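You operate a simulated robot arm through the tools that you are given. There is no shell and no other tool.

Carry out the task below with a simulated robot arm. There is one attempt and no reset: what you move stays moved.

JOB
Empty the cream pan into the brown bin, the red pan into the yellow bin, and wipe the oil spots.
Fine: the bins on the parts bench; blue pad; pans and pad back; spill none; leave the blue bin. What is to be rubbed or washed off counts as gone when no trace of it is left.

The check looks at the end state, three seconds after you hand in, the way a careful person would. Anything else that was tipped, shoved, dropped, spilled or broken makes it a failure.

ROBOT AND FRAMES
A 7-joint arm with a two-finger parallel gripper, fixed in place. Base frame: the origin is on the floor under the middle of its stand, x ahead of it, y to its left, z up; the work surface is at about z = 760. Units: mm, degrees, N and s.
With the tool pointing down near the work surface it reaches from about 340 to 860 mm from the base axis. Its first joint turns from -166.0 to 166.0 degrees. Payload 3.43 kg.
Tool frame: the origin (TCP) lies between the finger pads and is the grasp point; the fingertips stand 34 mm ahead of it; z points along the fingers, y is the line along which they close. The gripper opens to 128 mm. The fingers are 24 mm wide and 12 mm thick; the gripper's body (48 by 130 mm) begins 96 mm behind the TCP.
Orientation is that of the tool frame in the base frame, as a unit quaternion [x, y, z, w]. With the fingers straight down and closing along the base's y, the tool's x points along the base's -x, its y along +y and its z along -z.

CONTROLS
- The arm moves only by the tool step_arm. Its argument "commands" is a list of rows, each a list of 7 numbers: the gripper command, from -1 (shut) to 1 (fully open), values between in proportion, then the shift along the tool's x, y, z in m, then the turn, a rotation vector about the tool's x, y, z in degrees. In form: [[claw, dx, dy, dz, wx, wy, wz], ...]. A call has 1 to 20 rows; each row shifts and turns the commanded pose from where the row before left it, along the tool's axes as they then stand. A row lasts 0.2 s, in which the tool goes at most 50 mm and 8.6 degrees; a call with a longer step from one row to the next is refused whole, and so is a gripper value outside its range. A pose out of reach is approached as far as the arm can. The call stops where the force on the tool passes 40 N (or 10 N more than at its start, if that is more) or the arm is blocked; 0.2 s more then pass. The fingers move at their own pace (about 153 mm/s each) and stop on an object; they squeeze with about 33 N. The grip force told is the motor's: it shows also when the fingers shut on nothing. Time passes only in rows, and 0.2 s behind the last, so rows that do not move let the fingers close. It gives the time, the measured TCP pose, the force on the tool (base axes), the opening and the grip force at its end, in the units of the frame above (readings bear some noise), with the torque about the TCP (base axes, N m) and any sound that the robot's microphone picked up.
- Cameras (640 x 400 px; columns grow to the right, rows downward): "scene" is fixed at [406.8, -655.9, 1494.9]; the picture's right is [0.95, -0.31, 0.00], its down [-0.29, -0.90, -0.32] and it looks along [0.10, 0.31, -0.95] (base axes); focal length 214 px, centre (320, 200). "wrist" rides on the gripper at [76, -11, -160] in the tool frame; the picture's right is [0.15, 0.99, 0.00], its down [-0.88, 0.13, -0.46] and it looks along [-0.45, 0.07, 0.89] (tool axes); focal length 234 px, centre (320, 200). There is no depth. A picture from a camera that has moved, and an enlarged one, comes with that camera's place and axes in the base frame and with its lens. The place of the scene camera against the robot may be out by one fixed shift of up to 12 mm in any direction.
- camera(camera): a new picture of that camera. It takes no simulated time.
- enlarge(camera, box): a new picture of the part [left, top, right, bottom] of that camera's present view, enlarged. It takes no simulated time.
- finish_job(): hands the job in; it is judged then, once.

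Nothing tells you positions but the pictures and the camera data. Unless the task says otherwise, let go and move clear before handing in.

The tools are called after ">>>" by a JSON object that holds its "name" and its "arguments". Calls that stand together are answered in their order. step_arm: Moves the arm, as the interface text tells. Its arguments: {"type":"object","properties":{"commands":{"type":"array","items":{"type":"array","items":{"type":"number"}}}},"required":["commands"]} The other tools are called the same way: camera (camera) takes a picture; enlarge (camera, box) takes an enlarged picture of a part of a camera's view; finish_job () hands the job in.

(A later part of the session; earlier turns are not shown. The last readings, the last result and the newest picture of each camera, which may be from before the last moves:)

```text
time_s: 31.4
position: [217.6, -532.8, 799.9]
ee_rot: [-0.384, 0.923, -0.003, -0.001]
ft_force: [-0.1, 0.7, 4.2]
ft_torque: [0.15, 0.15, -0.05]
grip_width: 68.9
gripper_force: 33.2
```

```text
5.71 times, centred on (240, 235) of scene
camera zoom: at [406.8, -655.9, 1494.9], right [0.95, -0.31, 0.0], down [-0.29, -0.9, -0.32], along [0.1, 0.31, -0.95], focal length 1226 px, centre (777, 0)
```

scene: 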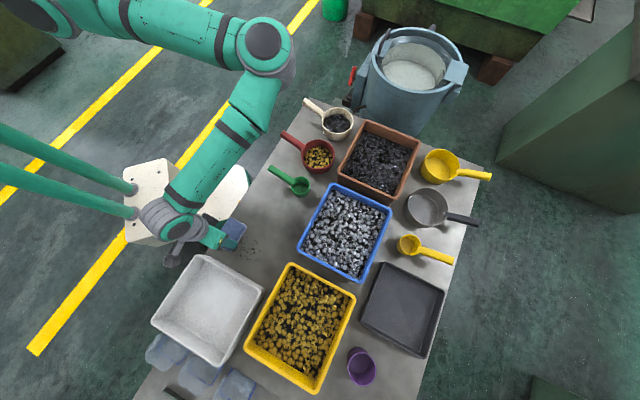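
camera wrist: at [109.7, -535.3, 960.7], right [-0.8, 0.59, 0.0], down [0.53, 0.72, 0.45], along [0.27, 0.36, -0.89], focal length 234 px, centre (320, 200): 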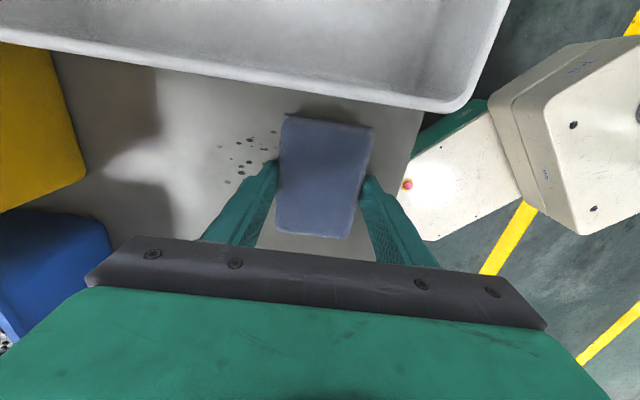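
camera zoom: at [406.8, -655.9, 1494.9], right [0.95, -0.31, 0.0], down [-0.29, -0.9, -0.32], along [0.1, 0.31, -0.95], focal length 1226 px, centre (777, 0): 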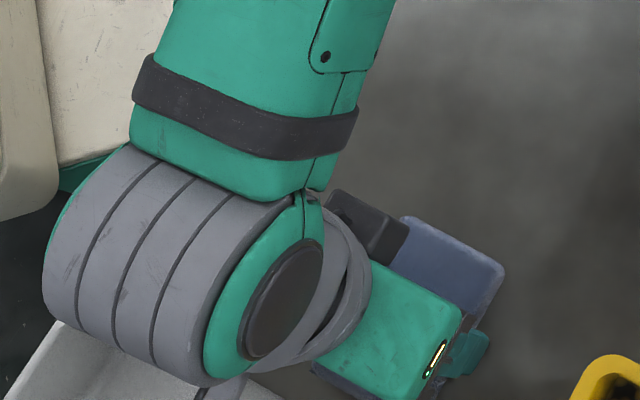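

Spots are fading under the pad but need more passes. Stroking back with a bit more pressure.

>>> {"name": "step_arm", "arguments": {"commands": [[-1, 0, 0.004, 0.0005, 0, 0, 0], [-1, 0, 0.01, 0, 0, 0, 0], [-1, 0, 0.01, 0, 0, 0, 0], [-1, 0, 0.01, 0, 0, 0, 0], [-1, 0, 0.01, 0, 0, 0, 0], [-1, 0, 0.01, 0, 0, 0, 0], [-1, 0, 0.01, 0, 0, 0, 0], [-1, 0, 0.01, 0, 0, 0, 0], [-1, 0, 0.01, 0, 0, 0, 0], [-1, 0, 0.01, 0, 0, 0, 0], [-1, 0, 0.01, 0, 0, 0, 0], [-1, 0, 0.01, 0, 0, 0, 0], [-1, 0, 0, 0, 0, 0, 0]]}}

>>> {"name": "enlarge", "arguments": {"camera": "wrist", "box": [160, 80, 360, 240]}}

>>> {"name": "enlarge", "arguments": {"camera": "scene", "box": [200, 200, 280, 270]}}

```text
time_s: 33.8
position: [146.8, -466.6, 798.7]
ee_rot: [-0.383, 0.924, -0.003, 0.0]
ft_force: [1.4, 2.5, 7.7]
ft_torque: [0.08, 0.02, -0.04]
grip_width: 69.0
gripper_force: 32.9
stopped in row 11: the force on the tool passed its limit at 41 N (the readings are from after the stop); the commanded pose is now the measured one
```

```text
2.50 times, centred on (260, 160) of wrist
camera zoom: at [100.5, -527.0, 960.4], right [-0.8, 0.59, 0.0], down [0.53, 0.72, 0.45], along [0.27, 0.36, -0.89], focal length 585 px, centre (470, 300)
```

zoom: 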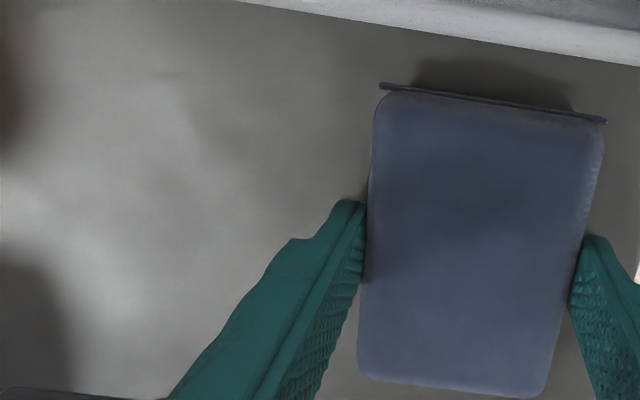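

```text
5.71 times, centred on (240, 235) of scene
camera zoom: at [406.8, -655.9, 1494.9], right [0.95, -0.31, 0.0], down [-0.29, -0.9, -0.32], along [0.1, 0.31, -0.95], focal length 1226 px, centre (777, 0)
```

zoom: 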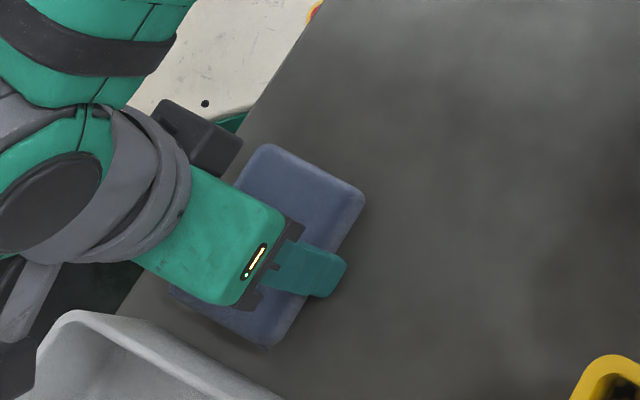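

The far part is now clean. The stroke stopped short on force, so I'll continue it to the edge end and back a few times.

>>> {"name": "step_arm", "arguments": {"commands": [[-1, 0, 0.006, 0, 0, 0, 0], [-1, 0, 0.006, 0, 0, 0, 0], [-1, 0, 0.008, 0, 0, 0, 0], [-1, 0, 0, 0, 0, 0, 0]]}}

>>> {"name": "enlarge", "arguments": {"camera": "wrist", "box": [160, 80, 360, 240]}}

```text
time_s: 34.8
position: [132.2, -453.9, 799.7]
ee_rot: [-0.383, 0.924, -0.003, -0.001]
ft_force: [0.1, 0.9, -0.7]
ft_torque: [0.04, 0.0, 0.02]
grip_width: 69.1
gripper_force: 33.4
```

```text
2.50 times, centred on (260, 160) of wrist
camera zoom: at [86.3, -513.6, 960.6], right [-0.8, 0.59, 0.0], down [0.53, 0.72, 0.45], along [0.27, 0.36, -0.89], focal length 585 px, centre (470, 300)
```

zoom: 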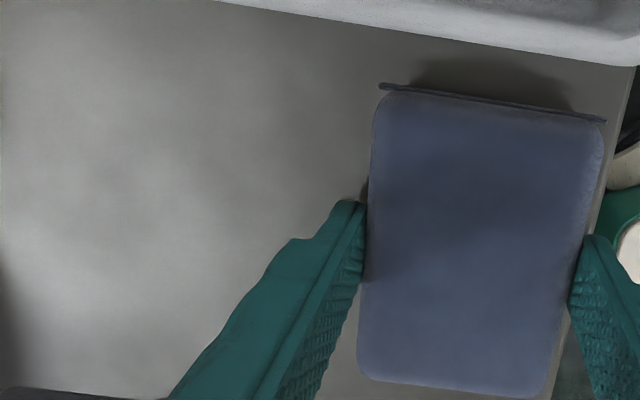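

>>> {"name": "step_arm", "arguments": {"commands": [[-1, 0, 0, 0.0007, 0, 0, 0], [-1, 0, 0, 0, 0, 0, 0]]}}

```text
time_s: 35.4
position: [132.1, -453.6, 799.1]
ee_rot: [-0.384, 0.923, -0.002, -0.001]
ft_force: [-0.8, 1.2, 6.4]
ft_torque: [0.24, 0.14, -0.03]
grip_width: 69.0
gripper_force: 33.4
```

>>> {"name": "step_arm", "arguments": {"commands": [[-1, 0, -0.006, 0.0002, 0, 0, 0], [-1, 0, -0.008, 0, 0, 0, 0], [-1, 0, -0.008, 0, 0, 0, 0], [-1, 0, -0.008, 0, 0, 0, 0], [-1, 0, -0.008, 0, 0, 0, 0], [-1, 0, -0.008, 0, 0, 0, 0], [-1, 0, -0.008, 0.0001, 0, 0, 0], [-1, 0, -0.008, 0, 0, 0, 0], [-1, 0, 0, 0, 0, 0, 0]]}}

>>> {"name": "enlarge", "arguments": {"camera": "wrist", "box": [280, 80, 480, 240]}}

```text
time_s: 37.4
position: [176.7, -496.0, 797.9]
ee_rot: [-0.383, 0.924, -0.003, -0.002]
ft_force: [-10.0, 10.2, 34.0]
ft_torque: [0.59, 0.55, -0.04]
grip_width: 69.0
gripper_force: 33.1
```

```text
2.50 times, centred on (380, 160) of wrist
camera zoom: at [129.9, -555.8, 960.2], right [-0.8, 0.6, -0.01], down [0.53, 0.72, 0.45], along [0.27, 0.36, -0.89], focal length 585 px, centre (170, 300)
```

zoom: 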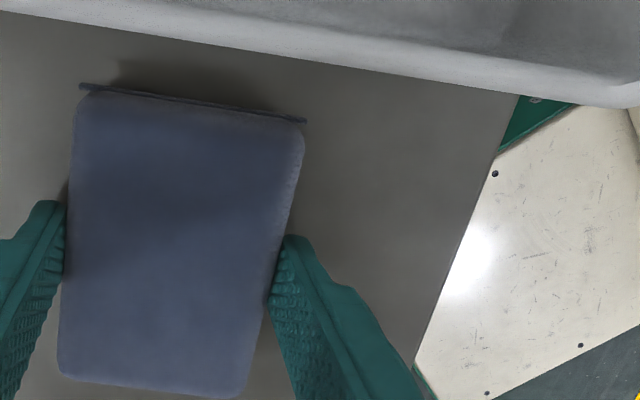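

Force climbed to 34 N, so I'll ease off slightly and finish this stroke to the far end, then return once more.

>>> {"name": "step_arm", "arguments": {"commands": [[-1, 0, 0, -0.0006, 0, 0, 0], [-1, 0, -0.006, 0, 0, 0, 0], [-1, 0, -0.008, 0, 0, 0, 0], [-1, 0, -0.008, 0, 0, 0, 0], [-1, 0, -0.008, 0, 0, 0, 0], [-1, 0, -0.008, 0, 0, 0, 0], [-1, 0, -0.008, 0, 0, 0, 0], [-1, 0, -0.006, 0, 0, 0, 0], [-1, 0, 0, 0, 0, 0, 0]]}}

```text
time_s: 39.4
position: [213.5, -533.4, 797.6]
ee_rot: [-0.384, 0.924, -0.004, -0.002]
ft_force: [-7.7, 10.0, 31.6]
ft_torque: [0.5, 0.57, -0.02]
grip_width: 68.9
gripper_force: 32.9
```

Now shift to a second lane 14 mm over (spots on that side were at the pad's border) and stroke back.

>>> {"name": "step_arm", "arguments": {"commands": [[-1, 0, 0, -0.001, 0, 0, 0], [-1, -0.005, 0, 0, 0, 0, 0], [-1, -0.005, 0, 0, 0, 0, 0], [-1, -0.004, 0, 0, 0, 0, 0], [-1, 0, 0, 0, 0, 0, 0]]}}

```text
time_s: 40.5
position: [224.5, -521.8, 799.9]
ee_rot: [-0.384, 0.924, -0.003, -0.001]
ft_force: [-0.4, 0.5, -1.0]
ft_torque: [-0.01, -0.01, -0.01]
grip_width: 68.9
gripper_force: 33.2
```

>>> {"name": "step_arm", "arguments": {"commands": [[-1, 0, 0, 0.0009, 0, 0, 0], [-1, 0, 0, 0, 0, 0, 0]]}}

>>> {"name": "camera", "arguments": {"camera": "wrist"}}

```text
time_s: 41.1
position: [223.8, -522.1, 797.1]
ee_rot: [-0.383, 0.924, -0.003, -0.001]
ft_force: [-0.4, 0.4, 1.0]
ft_torque: [0.07, 0.0, -0.02]
grip_width: 68.9
gripper_force: 33.2
```

```text
taken
camera wrist: at [177.9, -583.1, 959.9], right [-0.8, 0.59, 0.0], down [0.53, 0.72, 0.45], along [0.27, 0.36, -0.89], focal length 234 px, centre (320, 200)
```

wrist: 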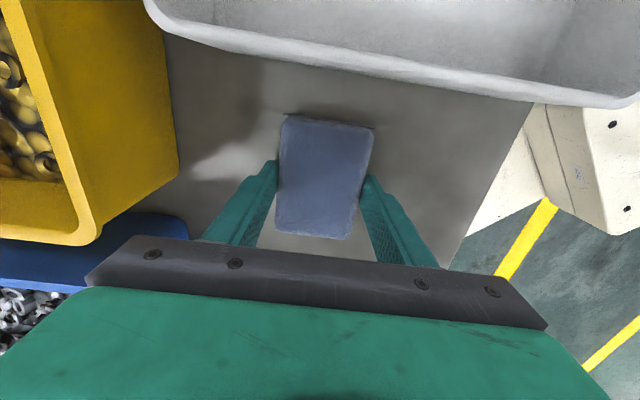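

>>> {"name": "step_arm", "arguments": {"commands": [[-1, 0, 0, 0.0005, 0, 0, 0], [-1, 0, 0.006, 0, 0, 0, 0], [-1, 0, 0.008, 0, 0, 0, 0], [-1, 0, 0.008, 0, 0, 0, 0], [-1, 0, 0.008, 0, 0, 0, 0], [-1, 0, 0.008, 0, 0, 0, 0], [-1, 0, 0.008, 0, 0, 0, 0], [-1, 0, 0.008, 0, 0, 0, 0], [-1, 0, 0.008, 0, 0, 0, 0], [-1, 0, 0.008, 0, 0, 0, 0], [-1, 0, 0.008, 0, 0, 0, 0], [-1, 0, 0.008, 0, 0, 0, 0], [-1, 0, 0.008, 0, 0, 0, 0], [-1, 0, 0.008, 0, 0, 0, 0], [-1, 0, 0, 0, 0, 0, 0]]}}

>>> {"name": "camera", "arguments": {"camera": "wrist"}}

```text
time_s: 44.4
position: [150.4, -451.3, 798.0]
ee_rot: [-0.384, 0.923, -0.004, -0.001]
ft_force: [5.7, -5.9, 19.2]
ft_torque: [0.01, 0.01, -0.02]
grip_width: 69.1
gripper_force: 33.0
```

```text
taken
camera wrist: at [104.9, -511.2, 959.7], right [-0.8, 0.59, -0.01], down [0.53, 0.72, 0.45], along [0.27, 0.36, -0.89], focal length 234 px, centre (320, 200)
```

wrist: 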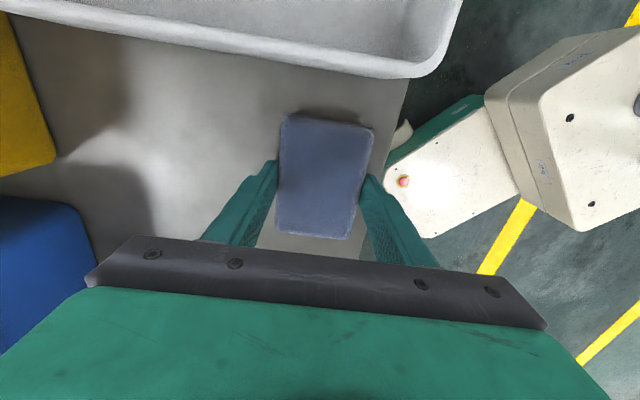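

>>> {"name": "step_arm", "arguments": {"commands": [[-1, 0, 0.007, 0, 0, 0, 0], [-1, 0, 0.007, 0, 0, 0, 0], [-1, 0, -0.006, 0, 0, 0, 0], [-1, 0, -0.008, 0, 0, 0, 0], [-1, 0, -0.008, 0, 0, 0, 0], [-1, 0, -0.008, 0, 0, 0, 0], [-1, 0, 0, 0, 0, 0, 0]]}}

>>> {"name": "enlarge", "arguments": {"camera": "wrist", "box": [280, 60, 440, 160]}}

>>> {"name": "enlarge", "arguments": {"camera": "scene", "box": [200, 200, 280, 270]}}

```text
time_s: 45.2
position: [141.4, -443.3, 797.8]
ee_rot: [-0.382, 0.924, -0.001, -0.002]
ft_force: [0.2, 3.5, 10.1]
ft_torque: [0.0, -0.04, 0.02]
grip_width: 68.8
gripper_force: 32.8
stopped in row 4: the force on the tool passed its limit at 43 N (the readings are from after the stop); the commanded pose is now the measured one
```

```text
4.00 times, centred on (360, 110) of wrist
camera zoom: at [96.5, -503.8, 959.4], right [-0.8, 0.6, 0.0], down [0.53, 0.72, 0.45], along [0.27, 0.36, -0.89], focal length 937 px, centre (160, 560)
```

zoom: 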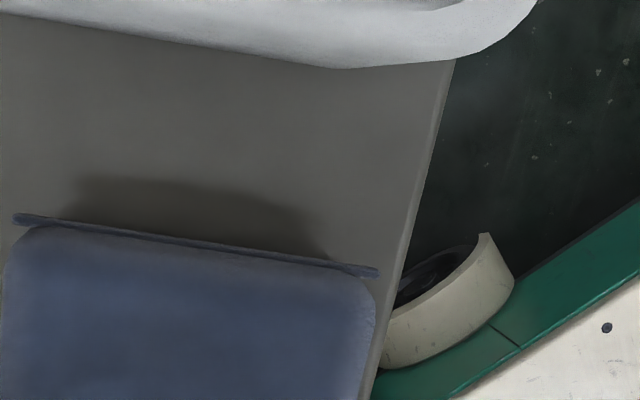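

```text
5.71 times, centred on (240, 235) of scene
camera zoom: at [406.8, -655.9, 1494.9], right [0.95, -0.31, 0.0], down [-0.29, -0.9, -0.32], along [0.1, 0.31, -0.95], focal length 1226 px, centre (777, 0)
```

zoom: 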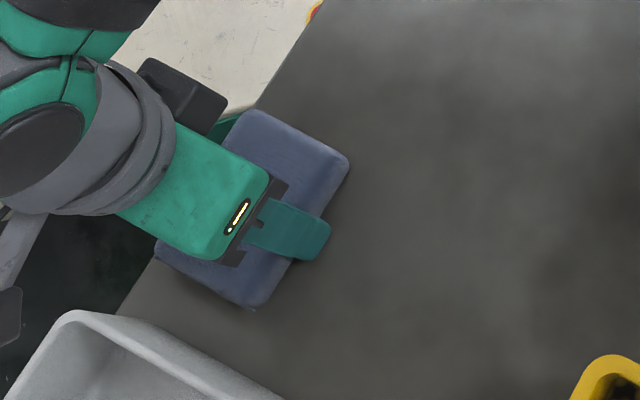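

Nothing dark is left where I can see the bench. I'll lift slowly, carry the pad toward its home spot and inspect the wiped area.

>>> {"name": "step_arm", "arguments": {"commands": [[-1, 0, 0, -0.001, 0, 0, 0], [-1, 0, 0, -0.002, 0, 0, 0], [-1, 0, 0, -0.003, 0, 0, 0], [-1, 0, 0, -0.003, 0, 0, 0], [-1, 0, 0, -0.003, 0, 0, 0], [-1, 0, 0, 0, 0, 0, 0], [-1, -0.005, -0.002, 0, 0, 0, 0], [-1, -0.01, -0.0035, 0, 0, 0, 0], [-1, -0.011, -0.0038, 0, 0, 0, 0], [-1, -0.011, -0.0038, 0, 0, 0, 0], [-1, -0.011, -0.0038, 0, 0, 0, 0], [-1, -0.011, -0.0038, 0, 0, 0, 0], [-1, -0.011, -0.0038, 0, 0, 0, 0], [-1, -0.011, -0.0038, 0, 0, 0, 0], [-1, -0.01, -0.0035, 0, 0, 0, 0], [-1, -0.0086, -0.0025, 0, 0, 0, 0], [-1, -0.005, -0.0016, 0, 0, 0, 0], [-1, 0, 0, 0, 0, 0, 0]]}}

>>> {"name": "camera", "arguments": {"camera": "wrist"}}

>>> {"name": "enlarge", "arguments": {"camera": "scene", "box": [200, 200, 280, 270]}}

>>> {"name": "enlarge", "arguments": {"camera": "wrist", "box": [200, 0, 440, 130]}}

```text
time_s: 49.0
position: [241.2, -394.8, 808.1]
ee_rot: [-0.382, 0.924, 0.001, -0.002]
ft_force: [0.0, -0.6, -0.4]
ft_torque: [-0.04, -0.01, 0.04]
grip_width: 69.0
gripper_force: 33.2
```

```text
taken
camera wrist: at [195.9, -455.9, 970.5], right [-0.8, 0.6, 0.0], down [0.53, 0.72, 0.45], along [0.27, 0.36, -0.89], focal length 234 px, centre (320, 200)
```

wrist: 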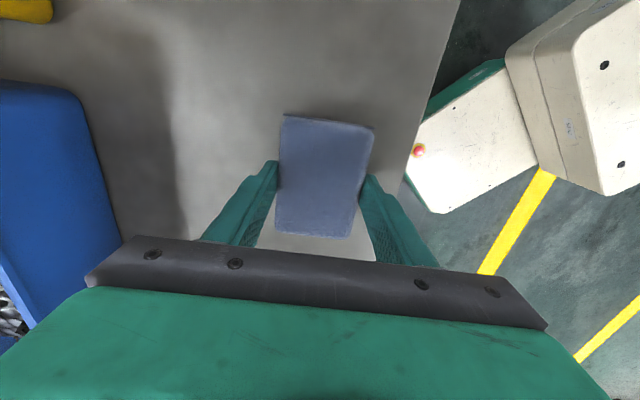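

```text
5.71 times, centred on (240, 235) of scene
camera zoom: at [406.8, -655.9, 1494.9], right [0.95, -0.31, 0.0], down [-0.29, -0.9, -0.32], along [0.1, 0.31, -0.95], focal length 1226 px, centre (777, 0)
```

zoom: 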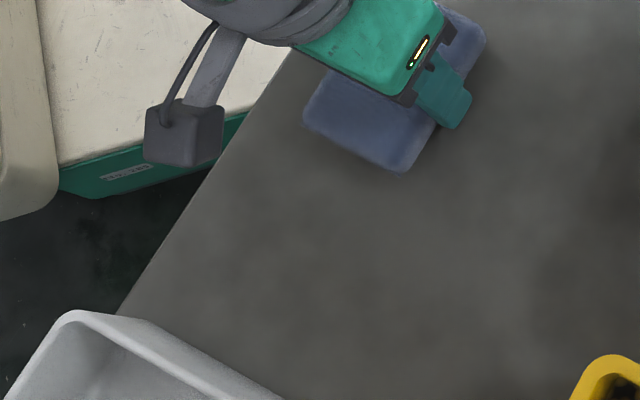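

```text
2.67 times, centred on (320, 65) of wrist
camera zoom: at [195.9, -455.9, 970.5], right [-0.8, 0.6, 0.0], down [0.53, 0.72, 0.45], along [0.27, 0.36, -0.89], focal length 624 px, centre (320, 560)
```

zoom: 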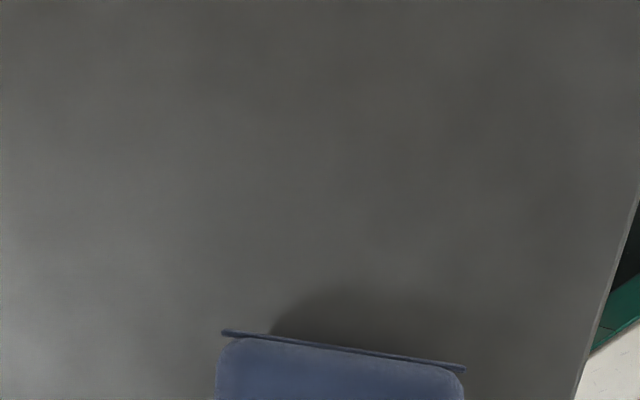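

The wiped area looks clean. A closer look at higher zoom to make sure no faint trace remains before I put the pad down.

>>> {"name": "enlarge", "arguments": {"camera": "scene", "box": [222, 232, 268, 266]}}

>>> {"name": "enlarge", "arguments": {"camera": "wrist", "box": [230, 0, 350, 75]}}

>>> {"name": "enlarge", "arguments": {"camera": "wrist", "box": [340, 0, 460, 75]}}

```text
11.76 times, centred on (245, 249) of scene
camera zoom: at [406.8, -655.9, 1494.9], right [0.95, -0.31, 0.0], down [-0.29, -0.9, -0.32], along [0.1, 0.31, -0.95], focal length 2523 px, centre (1202, -376)
```

zoom: 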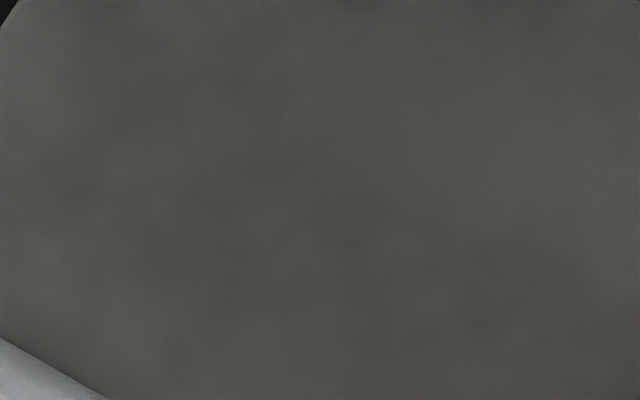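

```text
5.33 times, centred on (290, 38) of wrist
camera zoom: at [195.9, -455.9, 970.5], right [-0.8, 0.6, 0.0], down [0.53, 0.72, 0.45], along [0.27, 0.36, -0.89], focal length 1249 px, centre (480, 1067)
```

zoom: 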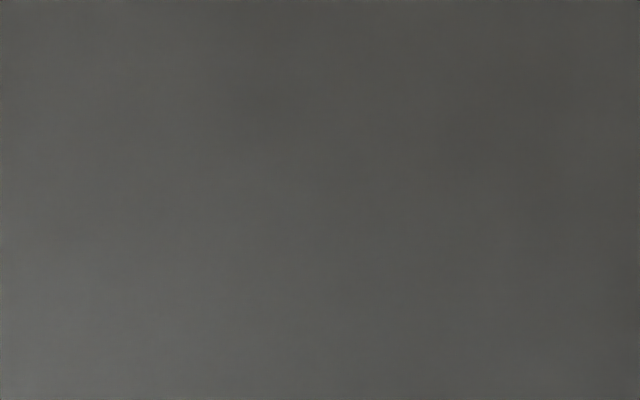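

```text
5.33 times, centred on (400, 38) of wrist
camera zoom: at [195.9, -455.9, 970.5], right [-0.8, 0.6, 0.0], down [0.53, 0.72, 0.45], along [0.27, 0.36, -0.89], focal length 1249 px, centre (-107, 1067)
```

zoom: 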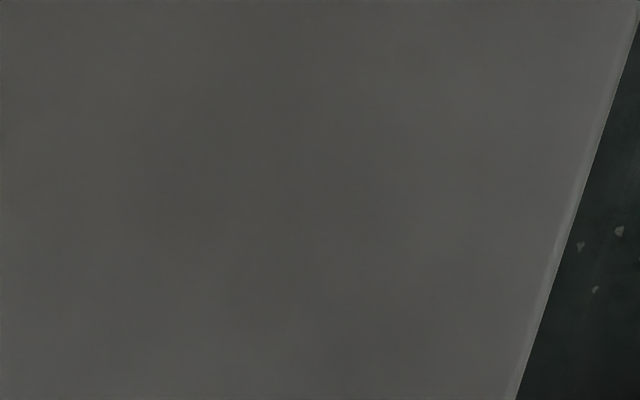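

The spots are completely gone. Setting the pad down at its original place.

>>> {"name": "step_arm", "arguments": {"commands": [[-1, 0.0025, 0, 0, 0, 0, 0], [-1, 0, 0, 0.003, 0, 0, 0], [-1, 0, 0, 0.003, 0, 0, 0], [-1, 0, 0, 0.002, 0, 0, 0], [-1, 0, 0, 0.0005, 0, 0, 0], [-1, 0, 0, 0, 0, 0, 0]]}}

```text
time_s: 50.4
position: [240.8, -395.7, 799.5]
ee_rot: [-0.383, 0.924, 0.0, -0.002]
ft_force: [0.4, 1.0, -0.8]
ft_torque: [0.04, -0.01, -0.02]
grip_width: 69.0
gripper_force: 33.2
```

>>> {"name": "step_arm", "arguments": {"commands": [[-1, 0, 0, 0.001, 0, 0, 0], [0.1, 0, 0, 0, 0, 0, 0], [0.15, 0, 0, 0, 0, 0, 0], [0.3, 0, 0, 0, 0, 0, 0], [0.45, 0, 0, 0, 0, 0, 0], [0.45, 0, 0, 0, 0, 0, 0]]}}

>>> {"name": "camera", "arguments": {"camera": "wrist"}}

```text
time_s: 51.8
position: [239.8, -395.5, 799.0]
ee_rot: [-0.382, 0.924, 0.0, -0.002]
ft_force: [0.1, 0.0, 0.2]
ft_torque: [0.03, -0.04, -0.01]
grip_width: 92.7
gripper_force: 0.0
```

```text
taken
camera wrist: at [194.0, -457.1, 960.7], right [-0.8, 0.6, 0.0], down [0.53, 0.72, 0.45], along [0.27, 0.36, -0.89], focal length 234 px, centre (320, 200)
```

wrist: 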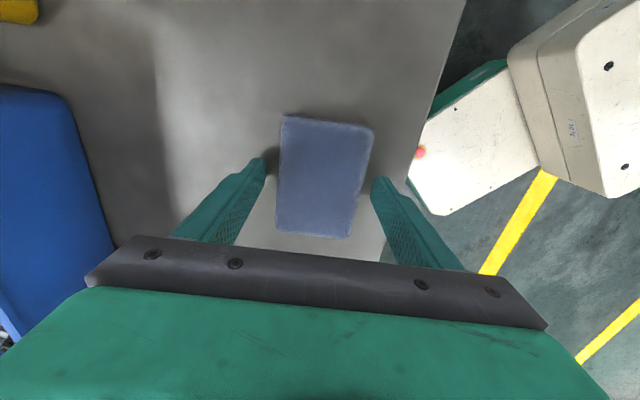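

Pad released. Rising clear and comparing the pad's place with the first scene picture.

>>> {"name": "step_arm", "arguments": {"commands": [[0.45, 0, 0, -0.02, 0, 0, 0], [0.45, 0, 0, -0.04, 0, 0, 0], [0.45, 0, 0, -0.045, 0, 0, 0], [0.45, 0, 0, -0.045, 0, 0, 0], [0.45, 0, 0, -0.045, 0, 0, 0], [0.45, 0, 0, 0, 0, 0, 0]]}}

>>> {"name": "enlarge", "arguments": {"camera": "scene", "box": [200, 170, 360, 270]}}

>>> {"name": "camera", "arguments": {"camera": "scene"}}

```text
time_s: 53.2
position: [242.1, -394.2, 995.7]
ee_rot: [-0.382, 0.924, 0.001, -0.001]
ft_force: [-0.1, -0.4, 0.5]
ft_torque: [0.01, 0.01, 0.01]
grip_width: 92.7
gripper_force: 0.1
```

```text
4.00 times, centred on (280, 220) of scene
camera zoom: at [406.8, -655.9, 1494.9], right [0.95, -0.31, 0.0], down [-0.29, -0.9, -0.32], along [0.1, 0.31, -0.95], focal length 858 px, centre (480, 120)
```

zoom: 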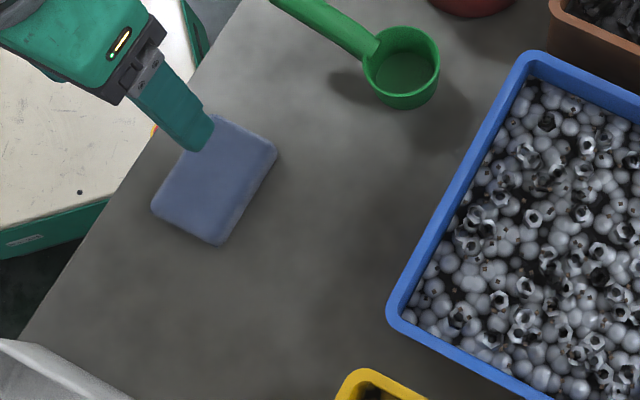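

```text
taken
```

scene: 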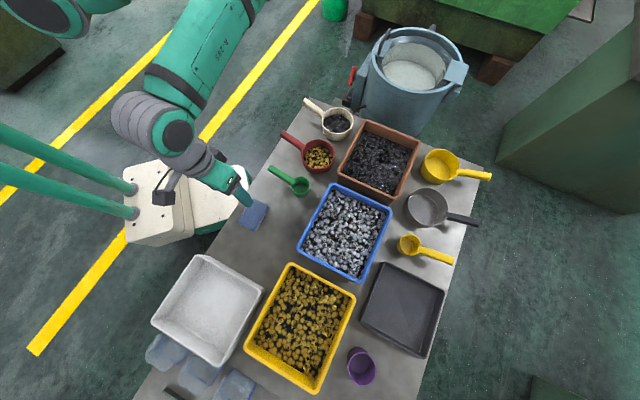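

The pad is back where it was and the bench is clean there. Next I'll rehearse, with an empty gripper high above the bench, the tilted grasp and pour orientations needed for the pans.

>>> {"name": "step_arm", "arguments": {"commands": [[0.45, 0, 0, -0.04, 0, 0, 0], [0.45, 0, 0, -0.04, 0, 0, 0], [0.45, 0, 0, -0.03, 0, 0, 0], [0.45, 0, 0, 0, 0, 0, 8.3], [0.45, 0, 0, 0, 0, 0, 8.3], [0.45, 0, 0, 0, 0, 0, 8.3], [0.45, 0, 0, 0, 0, 0, 8.3], [0.45, 0, 0, 0, 0, 0, 8.3], [0.45, 0, 0, 0, 0, 0, 8.3], [0.45, 0, 0, 0, 0, 0, 8.3], [0.45, 0, 0, 0, 0, 0, 8.3], [0.45, 0, 0, 0, 0, 0, 8.3], [0.45, 0, 0, 0, 0, 0, 8.3], [0.45, 0, 0, 0, 0, 0, 8.3], [0.45, 0, 0, 0, 0, 0, 0]]}}

```text
time_s: 56.4
position: [241.0, -396.1, 1105.6]
ee_rot: [0.393, 0.919, -0.001, -0.001]
ft_force: [0.1, 0.1, -0.9]
ft_torque: [0.01, -0.01, -0.01]
grip_width: 92.5
gripper_force: 0.0
```

>>> {"name": "step_arm", "arguments": {"commands": [[0.45, -0.0042, 0.0396, 0, 0, 0, 0], [0.45, -0.0042, 0.0396, 0, 0, 0, 0], [0.45, -0.0042, 0.0396, 0, 0, 0, 0], [0.45, -0.0042, 0.0396, 0, 0, 0, 0], [0.45, -0.0042, 0.0396, 0, 0, 0, 0], [0.45, -0.0042, 0.0396, 0, 0, 0, 0], [0.45, 0, 0, 0, 0, -7.5, 0], [0.45, 0, 0, 0, 0, -7.5, 0], [0.45, 0, 0, 0, 0, -7.5, 0], [0.45, 0, 0, 0, 0, -7.5, 0], [0.45, 0, 0, 0, 0, -7.5, 0], [0.45, 0, 0, 0, 0, -7.5, 0], [0.45, 0, 0, 0, 0, 0, 0]]}}

>>> {"name": "camera", "arguments": {"camera": "scene"}}

>>> {"name": "camera", "arguments": {"camera": "wrist"}}

```text
time_s: 59.2
position: [463.6, -264.5, 1110.2]
ee_rot: [0.363, 0.85, -0.152, 0.35]
ft_force: [0.0, -0.3, -0.1]
ft_torque: [0.03, -0.02, 0.0]
grip_width: 92.7
gripper_force: 0.1
out of reach, approached as far as the arm can: row 11, 12
```

```text
taken
```

scene: 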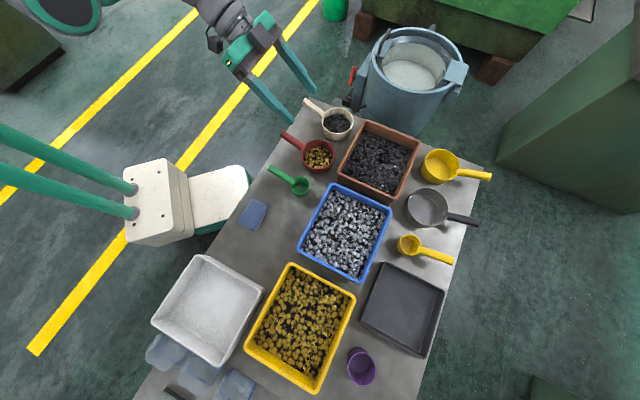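

```text
taken
camera wrist: at [339.1, -152.5, 1171.0], right [0.64, 0.76, -0.11], down [0.31, -0.12, 0.94], along [0.7, -0.64, -0.31], focal length 234 px, centre (320, 200)
```

wrist: 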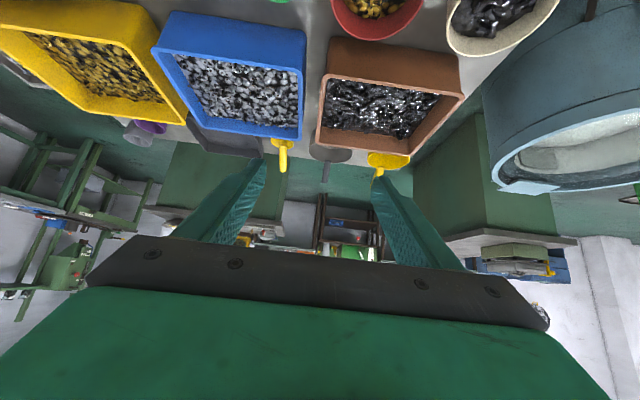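

The 45° forward tilt is at the inner limit here (it drifted outward ~35 mm). I'll test further out over the bins, tilting on to horizontal.

>>> {"name": "step_arm", "arguments": {"commands": [[0.45, -0.0251, 0.0132, 0.0249, 0, 0, 0], [0.45, -0.0251, 0.0132, 0.0249, 0, 0, 0], [0.45, -0.0251, 0.0132, 0.0249, 0, 0, 0], [0.45, -0.0251, 0.0132, 0.0249, 0, 0, 0], [0.45, 0, 0, 0, 0, -7.5, 0], [0.45, 0, 0, 0, 0, -7.5, 0], [0.45, 0, 0, 0, 0, -7.5, 0], [0.45, 0, 0, 0, 0, -7.5, 0], [0.45, 0, 0, 0, 0, -7.5, 0], [0.45, 0, 0, 0, 0, -7.5, 0], [0.45, 0, 0, 0, 0, 0, 0]]}}

>>> {"name": "camera", "arguments": {"camera": "scene"}}

```text
time_s: 61.6
position: [599.3, -331.1, 1110.1]
ee_rot: [0.277, 0.65, -0.279, 0.65]
ft_force: [0.3, 0.8, 0.8]
ft_torque: [0.0, 0.0, -0.05]
grip_width: 92.6
gripper_force: 0.1
```

```text
taken
```

scene: 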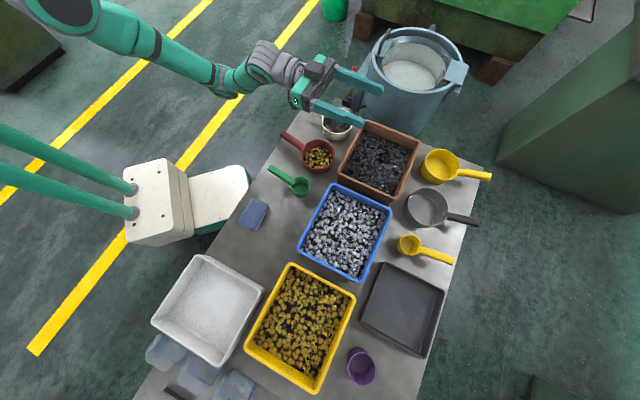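

Horizontal tool is reachable there. Now testing a half-turn spin about the tool axis in the negative direction.

>>> {"name": "step_arm", "arguments": {"commands": [[0.45, 0, 0, 0, 0, 0, -8.5], [0.45, 0, 0, 0, 0, 0, -8.5], [0.45, 0, 0, 0, 0, 0, -8.5], [0.45, 0, 0, 0, 0, 0, -8.5], [0.45, 0, 0, 0, 0, 0, -8.5], [0.45, 0, 0, 0, 0, 0, -8.5], [0.45, 0, 0, 0, 0, 0, -8.5], [0.45, 0, 0, 0, 0, 0, -8.5], [0.45, 0, 0, 0, 0, 0, -8.5], [0.45, 0, 0, 0, 0, 0, -8.5], [0.45, 0, 0, 0, 0, 0, -8.5], [0.45, 0, 0, 0, 0, 0, -8.5], [0.45, 0, 0, 0, 0, 0, -8.5], [0.45, 0, 0, 0, 0, 0, -8.5], [0.45, 0, 0, 0, 0, 0, -8.5], [0.45, 0, 0, 0, 0, 0, -8.5], [0.45, 0, 0, 0, 0, 0, -8.5], [0.45, 0, 0, 0, 0, 0, -8.5], [0.45, 0, 0, 0, 0, 0, -8.5], [0.45, 0, 0, 0, 0, 0, -8.5]]}}

>>> {"name": "camera", "arguments": {"camera": "scene"}}

```text
time_s: 65.8
position: [599.0, -331.4, 1109.7]
ee_rot: [0.624, -0.333, 0.671, 0.222]
ft_force: [-0.4, -0.2, 0.3]
ft_torque: [-0.03, -0.04, -0.03]
grip_width: 92.9
gripper_force: 0.0
```

```text
taken
```

scene: 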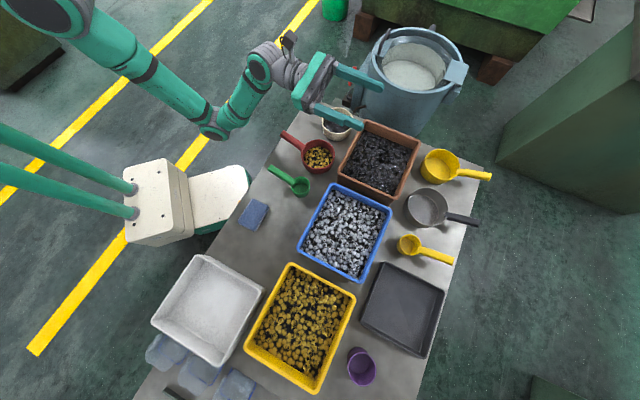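

The half-turn works. I'll finish the spin, go to the intended pour position over the brown bin at lower height, and test tipping the tool 15° above horizontal.

>>> {"name": "step_arm", "arguments": {"commands": [[0.45, 0, 0, 0, 0, 0, -5], [0.45, 0, 0, 0, 0, 0, -5], [0.45, -0.0417, -0.009, 0.0036, 0, 0, 0], [0.45, -0.0417, -0.009, 0.0036, 0, 0, 0], [0.45, -0.0417, -0.009, 0.0036, 0, 0, 0], [0.45, 0, 0, 0, 0, 7.5, 0], [0.45, 0, 0, 0, 0, 7.5, 0], [0.45, 0, 0, 0, 0, 0, 0]]}}

>>> {"name": "camera", "arguments": {"camera": "scene"}}

>>> {"name": "camera", "arguments": {"camera": "wrist"}}

```text
time_s: 67.6
position: [625.2, -320.2, 982.8]
ee_rot: [0.56, -0.238, 0.729, 0.314]
ft_force: [0.6, 0.0, 0.4]
ft_torque: [0.0, 0.0, -0.03]
grip_width: 92.8
gripper_force: 0.2
```

```text
taken
```

scene: 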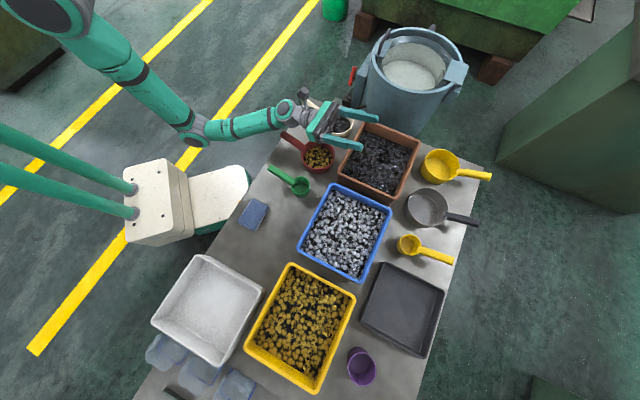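

```text
taken
camera wrist: at [512.4, -186.4, 1017.0], right [-0.74, -0.66, 0.15], down [-0.24, 0.06, -0.97], along [0.63, -0.75, -0.2], focal length 234 px, centre (320, 200)
```

wrist: 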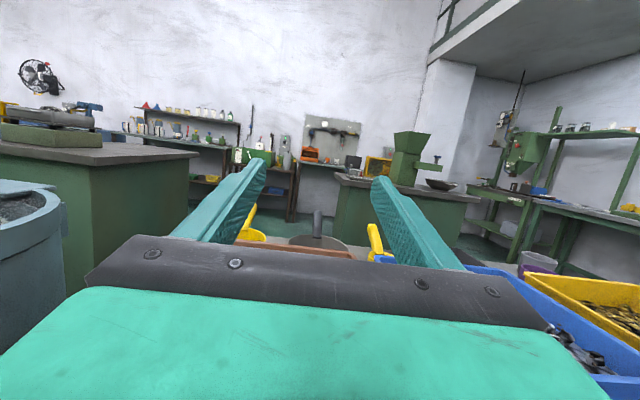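

The pour pose is reachable even tipped 15° above horizontal, so a 30° forward-leaning grasp will give a 135° pour. I'll rehearse the same single-axis rotation backwards to the level carry pose.

>>> {"name": "step_arm", "arguments": {"commands": [[0.45, 0, 0, 0, -4.98, 0, 6.49], [0.45, 0, 0, 0, -4.98, 0, 6.49], [0.45, 0, 0, 0, -4.98, 0, 6.49], [0.45, 0, 0, 0, -4.98, 0, 6.49], [0.45, 0, 0, 0, -4.98, 0, 6.49], [0.45, 0, 0, 0, -4.98, 0, 6.49], [0.45, 0, 0, 0, -4.98, 0, 6.49], [0.45, 0, 0, 0, -4.98, 0, 6.49], [0.45, 0, 0, 0, -4.98, 0, 6.49], [0.45, 0, 0, 0, -4.98, 0, 6.49], [0.45, 0, 0, 0, -4.98, 0, 6.49]]}}

>>> {"name": "camera", "arguments": {"camera": "scene"}}

```text
time_s: 70.0
position: [624.3, -320.4, 985.2]
ee_rot: [-0.128, 0.797, -0.588, -0.055]
ft_force: [0.4, 0.5, -0.3]
ft_torque: [0.0, 0.01, -0.01]
grip_width: 93.0
gripper_force: 0.0
```

```text
taken
```

scene: 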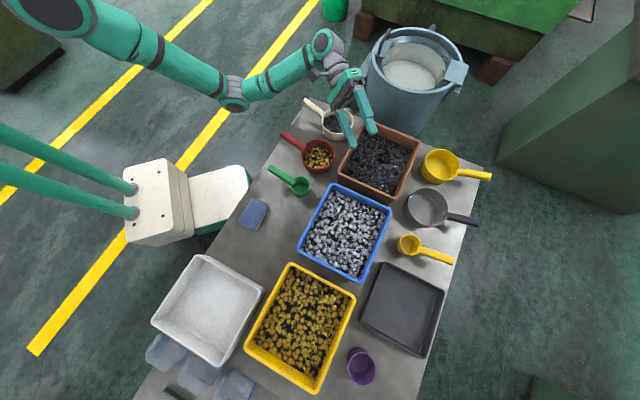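

>>> {"name": "step_arm", "arguments": {"commands": [[0.45, 0, 0, 0, -4.98, 0, 6.49], [0.45, 0, 0, 0, -4.98, 0, 6.49], [0.45, 0, 0, 0, -4.98, 0, 6.49], [0.45, 0, 0, 0, -4.98, 0, 6.49], [0.45, 0, 0, 0, -4.98, 0, 6.49], [0.45, 0, 0, 0, -4.98, 0, 6.49], [0.45, 0, 0, 0, -4.98, 0, 6.49], [0.45, 0, 0, 0, -4.98, 0, 6.49], [0.45, 0, 0, 0, -4.98, 0, 6.49], [0.45, 0, 0, 0, -4.98, 0, 6.49], [0.45, 0, 0, 0, -4.98, 0, 6.49], [0.45, 0, 0, 0, 0, 0, 0]]}}

>>> {"name": "camera", "arguments": {"camera": "scene"}}

>>> {"name": "camera", "arguments": {"camera": "wrist"}}

```text
time_s: 72.6
position: [625.3, -321.5, 984.6]
ee_rot: [0.379, 0.888, -0.103, 0.238]
ft_force: [0.5, 0.0, -0.7]
ft_torque: [-0.04, -0.02, 0.01]
grip_width: 92.9
gripper_force: 0.0
```

```text
taken
```

scene: 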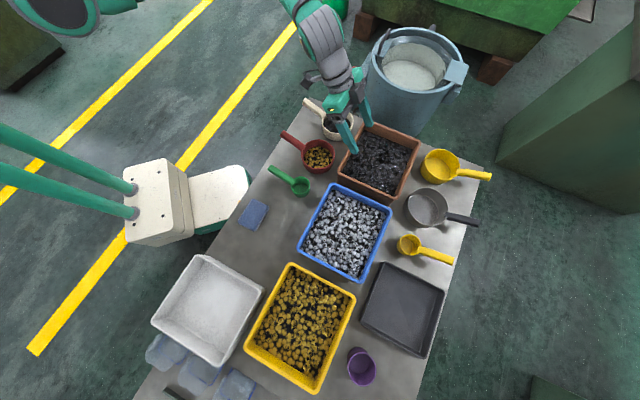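

```text
taken
camera wrist: at [516.2, -223.0, 1087.0], right [0.63, 0.77, -0.08], down [0.47, -0.3, 0.83], along [0.62, -0.56, -0.55], focal length 234 px, centre (320, 200)
```

wrist: 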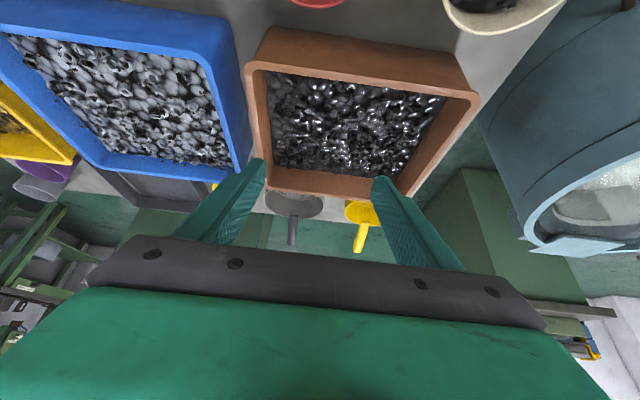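

The level carry pose came back cleanly, and from this view the brown bin's rim is at about z 857, centre near (707,-358). Next I'll check that the leaning grasp can reach the red pan's handle.

>>> {"name": "step_arm", "arguments": {"commands": [[0.0, 0.0342, -0.0054, -0.0058, 0, 0, 0], [0.0, 0.0342, -0.0054, -0.0058, 0, 0, 0], [0.0, 0.0342, -0.0054, -0.0058, 0, 0, 0], [0.0, 0.0342, -0.0054, -0.0058, 0, 0, 0], [0.0, 0.0342, -0.0054, -0.0058, 0, 0, 0], [0.0, 0.0342, -0.0054, -0.0058, 0, 0, 0], [0.0, 0.0342, -0.0054, -0.0058, 0, 0, 0], [0.0, 0, 0, 0, 0, 0, 0]]}}

>>> {"name": "camera", "arguments": {"camera": "scene"}}

>>> {"name": "camera", "arguments": {"camera": "wrist"}}

```text
time_s: 74.4
position: [439.5, -182.7, 898.0]
ee_rot: [0.379, 0.889, -0.103, 0.236]
ft_force: [0.2, 0.1, -0.2]
ft_torque: [0.0, -0.04, 0.02]
grip_width: 64.0
gripper_force: 0.1
```

```text
taken
```

scene: 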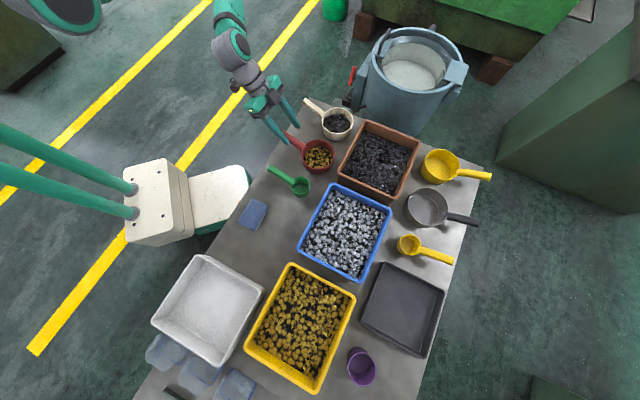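

```text
taken
camera wrist: at [330.5, -84.6, 1000.8], right [0.63, 0.77, -0.08], down [0.47, -0.29, 0.83], along [0.62, -0.56, -0.55], focal length 234 px, centre (320, 200)
```

wrist: 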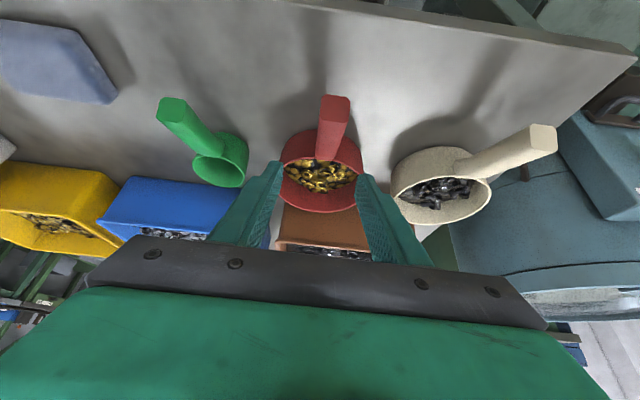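

The leaning pose reaches here and the red handle points straight at the gripper. Enlarging both handles to measure them.

>>> {"name": "enlarge", "arguments": {"camera": "wrist", "box": [250, 80, 410, 220]}}

>>> {"name": "enlarge", "arguments": {"camera": "wrist", "box": [380, 100, 580, 240]}}

>>> {"name": "enlarge", "arguments": {"camera": "scene", "box": [250, 70, 370, 180]}}

```text
2.86 times, centred on (330, 150) of wrist
camera zoom: at [330.5, -84.6, 1000.8], right [0.63, 0.77, -0.08], down [0.47, -0.29, 0.83], along [0.62, -0.56, -0.55], focal length 669 px, centre (291, 343)
```

zoom: 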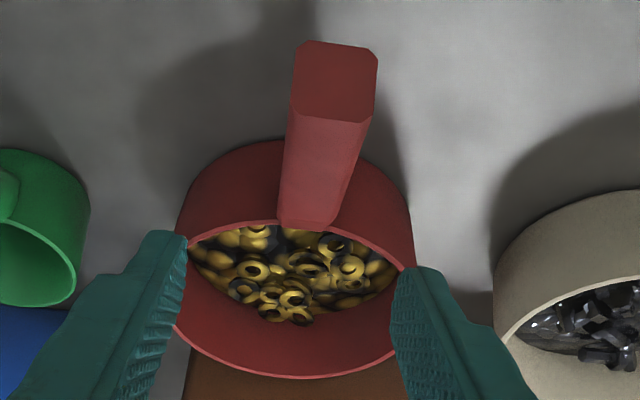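

```text
2.86 times, centred on (480, 170) of wrist
camera zoom: at [330.5, -84.6, 1000.8], right [0.63, 0.77, -0.08], down [0.47, -0.29, 0.83], along [0.62, -0.56, -0.55], focal length 669 px, centre (-137, 286)
```

zoom: 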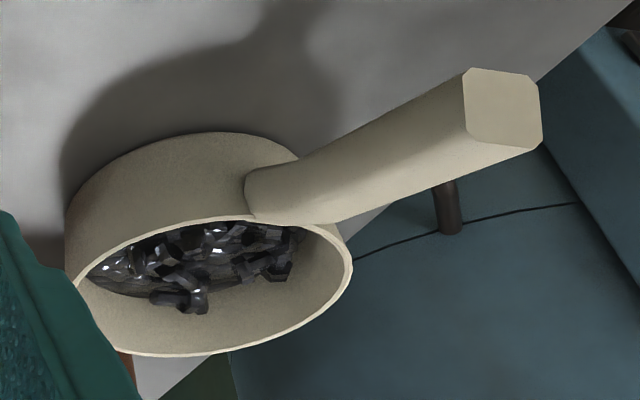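

```text
3.64 times, centred on (310, 125) of scene
camera zoom: at [406.8, -655.9, 1494.9], right [0.95, -0.31, 0.0], down [-0.29, -0.9, -0.32], along [0.1, 0.31, -0.95], focal length 780 px, centre (356, 473)
```

zoom: 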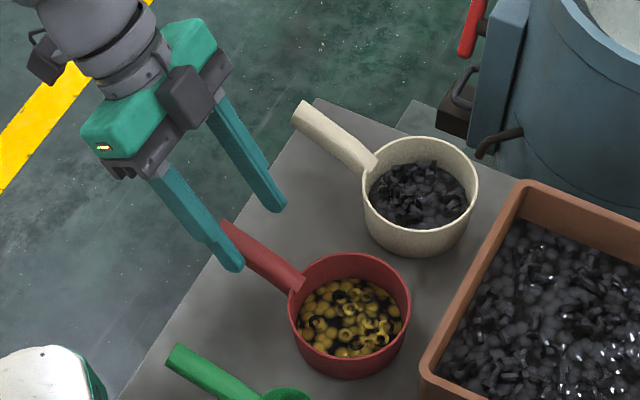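

Handles are square-section (~22 mm) rising about 26°. I'll descend so the fingers straddle the red handle about 40 mm from the pan body, then check before closing.

>>> {"name": "step_arm", "arguments": {"commands": [[0.0, 0.007, 0.00145, 0.0158, 0, 0, 0], [0.0, 0.007, 0.00145, 0.0158, 0, 0, 0], [0.0, 0.007, 0.00145, 0.0158, 0, 0, 0], [0.0, 0.007, 0.00145, 0.0158, 0, 0, 0], [0.0, 0, 0, 0, 0, 0, 0]]}}

>>> {"name": "enlarge", "arguments": {"camera": "wrist", "box": [240, 100, 400, 240]}}

>>> {"name": "enlarge", "arguments": {"camera": "scene", "box": [250, 90, 350, 180]}}

```text
time_s: 75.6
position: [449.3, -184.9, 829.8]
ee_rot: [0.379, 0.889, -0.104, 0.236]
ft_force: [0.3, 0.7, 0.1]
ft_torque: [-0.02, 0.0, 0.03]
grip_width: 63.9
gripper_force: 0.1
```

```text
2.86 times, centred on (320, 170) of wrist
camera zoom: at [340.5, -86.3, 933.5], right [0.63, 0.77, -0.08], down [0.47, -0.29, 0.83], along [0.62, -0.56, -0.55], focal length 669 px, centre (320, 286)
```

zoom: 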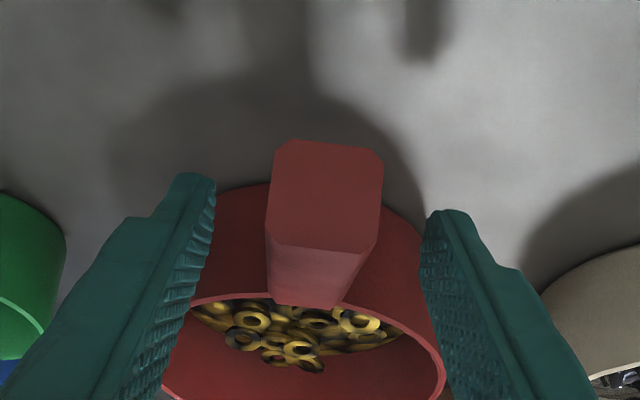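

```text
4.44 times, centred on (300, 135) of scene
camera zoom: at [406.8, -655.9, 1494.9], right [0.95, -0.31, 0.0], down [-0.29, -0.9, -0.32], along [0.1, 0.31, -0.95], focal length 953 px, centre (409, 489)
```

zoom: 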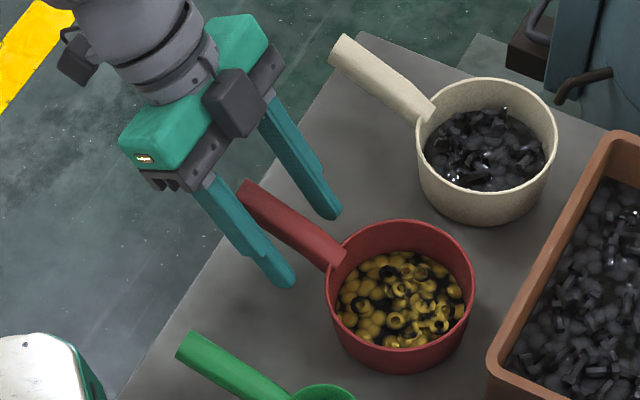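

The handle is centred between the fingers with clearance to the pan body. Closing.

>>> {"name": "step_arm", "arguments": {"commands": [[-0.4, 0, 0, 0, 0, 0, 0], [-1, 0, 0, 0, 0, 0, 0], [-1, 0, 0, 0, 0, 0, 0], [-1, 0, 0, 0, 0, 0, 0], [-1, 0, 0, 0, 0, 0, 0]]}}

>>> {"name": "enlarge", "arguments": {"camera": "wrist", "box": [240, 100, 400, 240]}}

>>> {"name": "enlarge", "arguments": {"camera": "scene", "box": [250, 90, 350, 180]}}

```text
time_s: 76.8
position: [450.1, -183.5, 830.7]
ee_rot: [0.38, 0.888, -0.104, 0.236]
ft_force: [-0.2, -0.5, -0.8]
ft_torque: [0.02, -0.12, 0.1]
grip_width: 23.6
gripper_force: 33.2
```

```text
2.86 times, centred on (320, 170) of wrist
camera zoom: at [340.6, -86.3, 933.7], right [0.63, 0.77, -0.08], down [0.47, -0.29, 0.83], along [0.62, -0.56, -0.55], focal length 669 px, centre (320, 286)
```

zoom: 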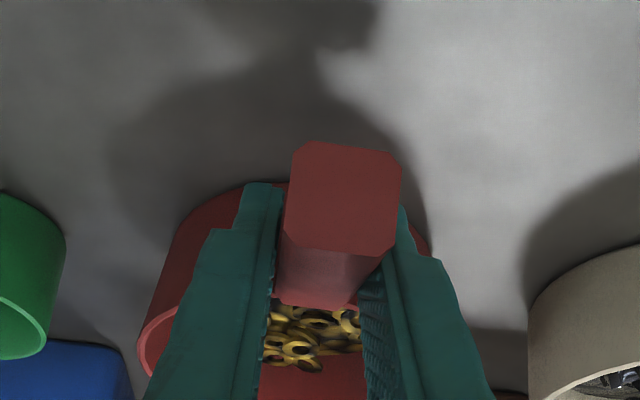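

```text
4.44 times, centred on (300, 135) of scene
camera zoom: at [406.8, -655.9, 1494.9], right [0.95, -0.31, 0.0], down [-0.29, -0.9, -0.32], along [0.1, 0.31, -0.95], focal length 953 px, centre (409, 489)
```

zoom: 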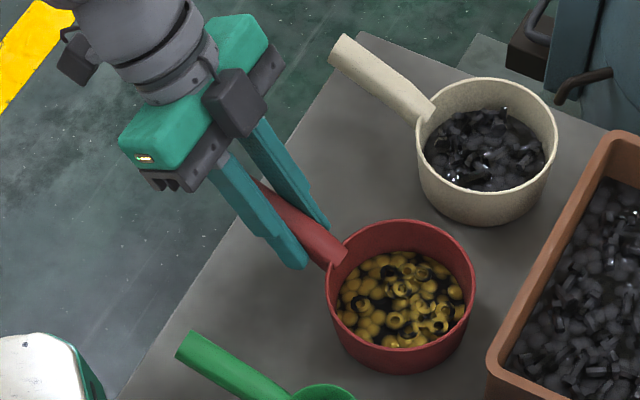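

Gripped (23.6 mm). Lifting straight up 3 mm slowly to feel the weight and check for droop.

>>> {"name": "step_arm", "arguments": {"commands": [[-1, -0.0005, 0, -0.00086, 0, 0, 0], [-1, -0.0005, 0, -0.00086, 0, 0, 0], [-1, -0.0005, 0, -0.00086, 0, 0, 0], [-1, -0.001, 0, -0.00172, 0, 0, 0], [-1, 0, 0, 0, 0, 0, 0]]}}

>>> {"name": "enlarge", "arguments": {"camera": "wrist", "box": [240, 100, 400, 240]}}

>>> {"name": "enlarge", "arguments": {"camera": "scene", "box": [250, 90, 350, 180]}}

```text
time_s: 78.0
position: [450.8, -184.9, 836.2]
ee_rot: [0.38, 0.889, -0.104, 0.236]
ft_force: [-0.2, 0.4, -2.8]
ft_torque: [0.16, 0.17, -0.01]
grip_width: 23.4
gripper_force: 33.2
```

```text
2.86 times, centred on (320, 170) of wrist
camera zoom: at [340.3, -86.3, 939.5], right [0.63, 0.77, -0.08], down [0.47, -0.29, 0.83], along [0.62, -0.56, -0.55], focal length 669 px, centre (320, 286)
```

zoom: 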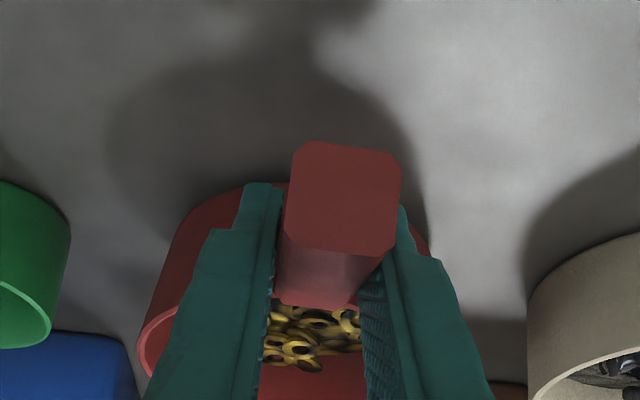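

```text
4.44 times, centred on (300, 135) of scene
camera zoom: at [406.8, -655.9, 1494.9], right [0.95, -0.31, 0.0], down [-0.29, -0.9, -0.32], along [0.1, 0.31, -0.95], focal length 953 px, centre (409, 489)
```

zoom: 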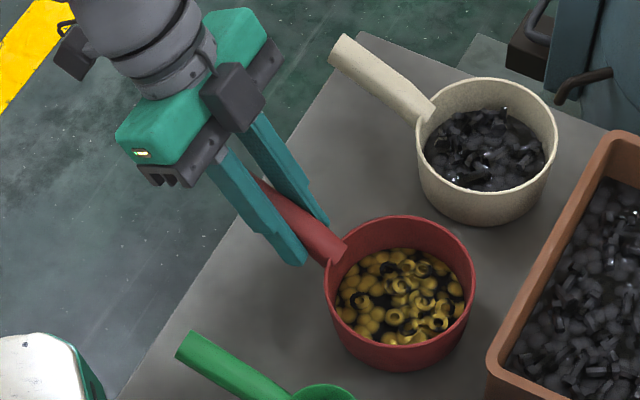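

The pan weighs about 0.29 kg and lifts level with no slip. Before carrying it, I'd rather rehearse the yellow-bin pour empty-handed, so I'll set it back down and release.

>>> {"name": "step_arm", "arguments": {"commands": [[-1, 0.0005, 0, 0.00086, 0, 0, 0], [-1, 0.0005, 0, 0.00086, 0, 0, 0], [-1, 0.0005, 0, 0.00086, 0, 0, 0], [-1, 0.0008, 0, 0.0014, 0, 0, 0], [-1, 0, 0, 0, 0, 0, 0]]}}

```text
time_s: 79.2
position: [449.1, -184.8, 831.7]
ee_rot: [0.38, 0.888, -0.104, 0.237]
ft_force: [-0.2, 0.5, -3.1]
ft_torque: [0.2, 0.2, 0.0]
grip_width: 23.7
gripper_force: 33.0
```

>>> {"name": "step_arm", "arguments": {"commands": [[-1, 0.0003, 0, 0.0005, 0, 0, 0], [-1, 0.0003, 0, 0.0005, 0, 0, 0], [-1, 0, 0, 0, 0, 0, 0]]}}

```text
time_s: 80.0
position: [449.5, -183.4, 830.7]
ee_rot: [0.379, 0.889, -0.103, 0.237]
ft_force: [-2.8, 3.1, 10.6]
ft_torque: [-0.2, -0.16, 0.01]
grip_width: 23.6
gripper_force: 32.7
```

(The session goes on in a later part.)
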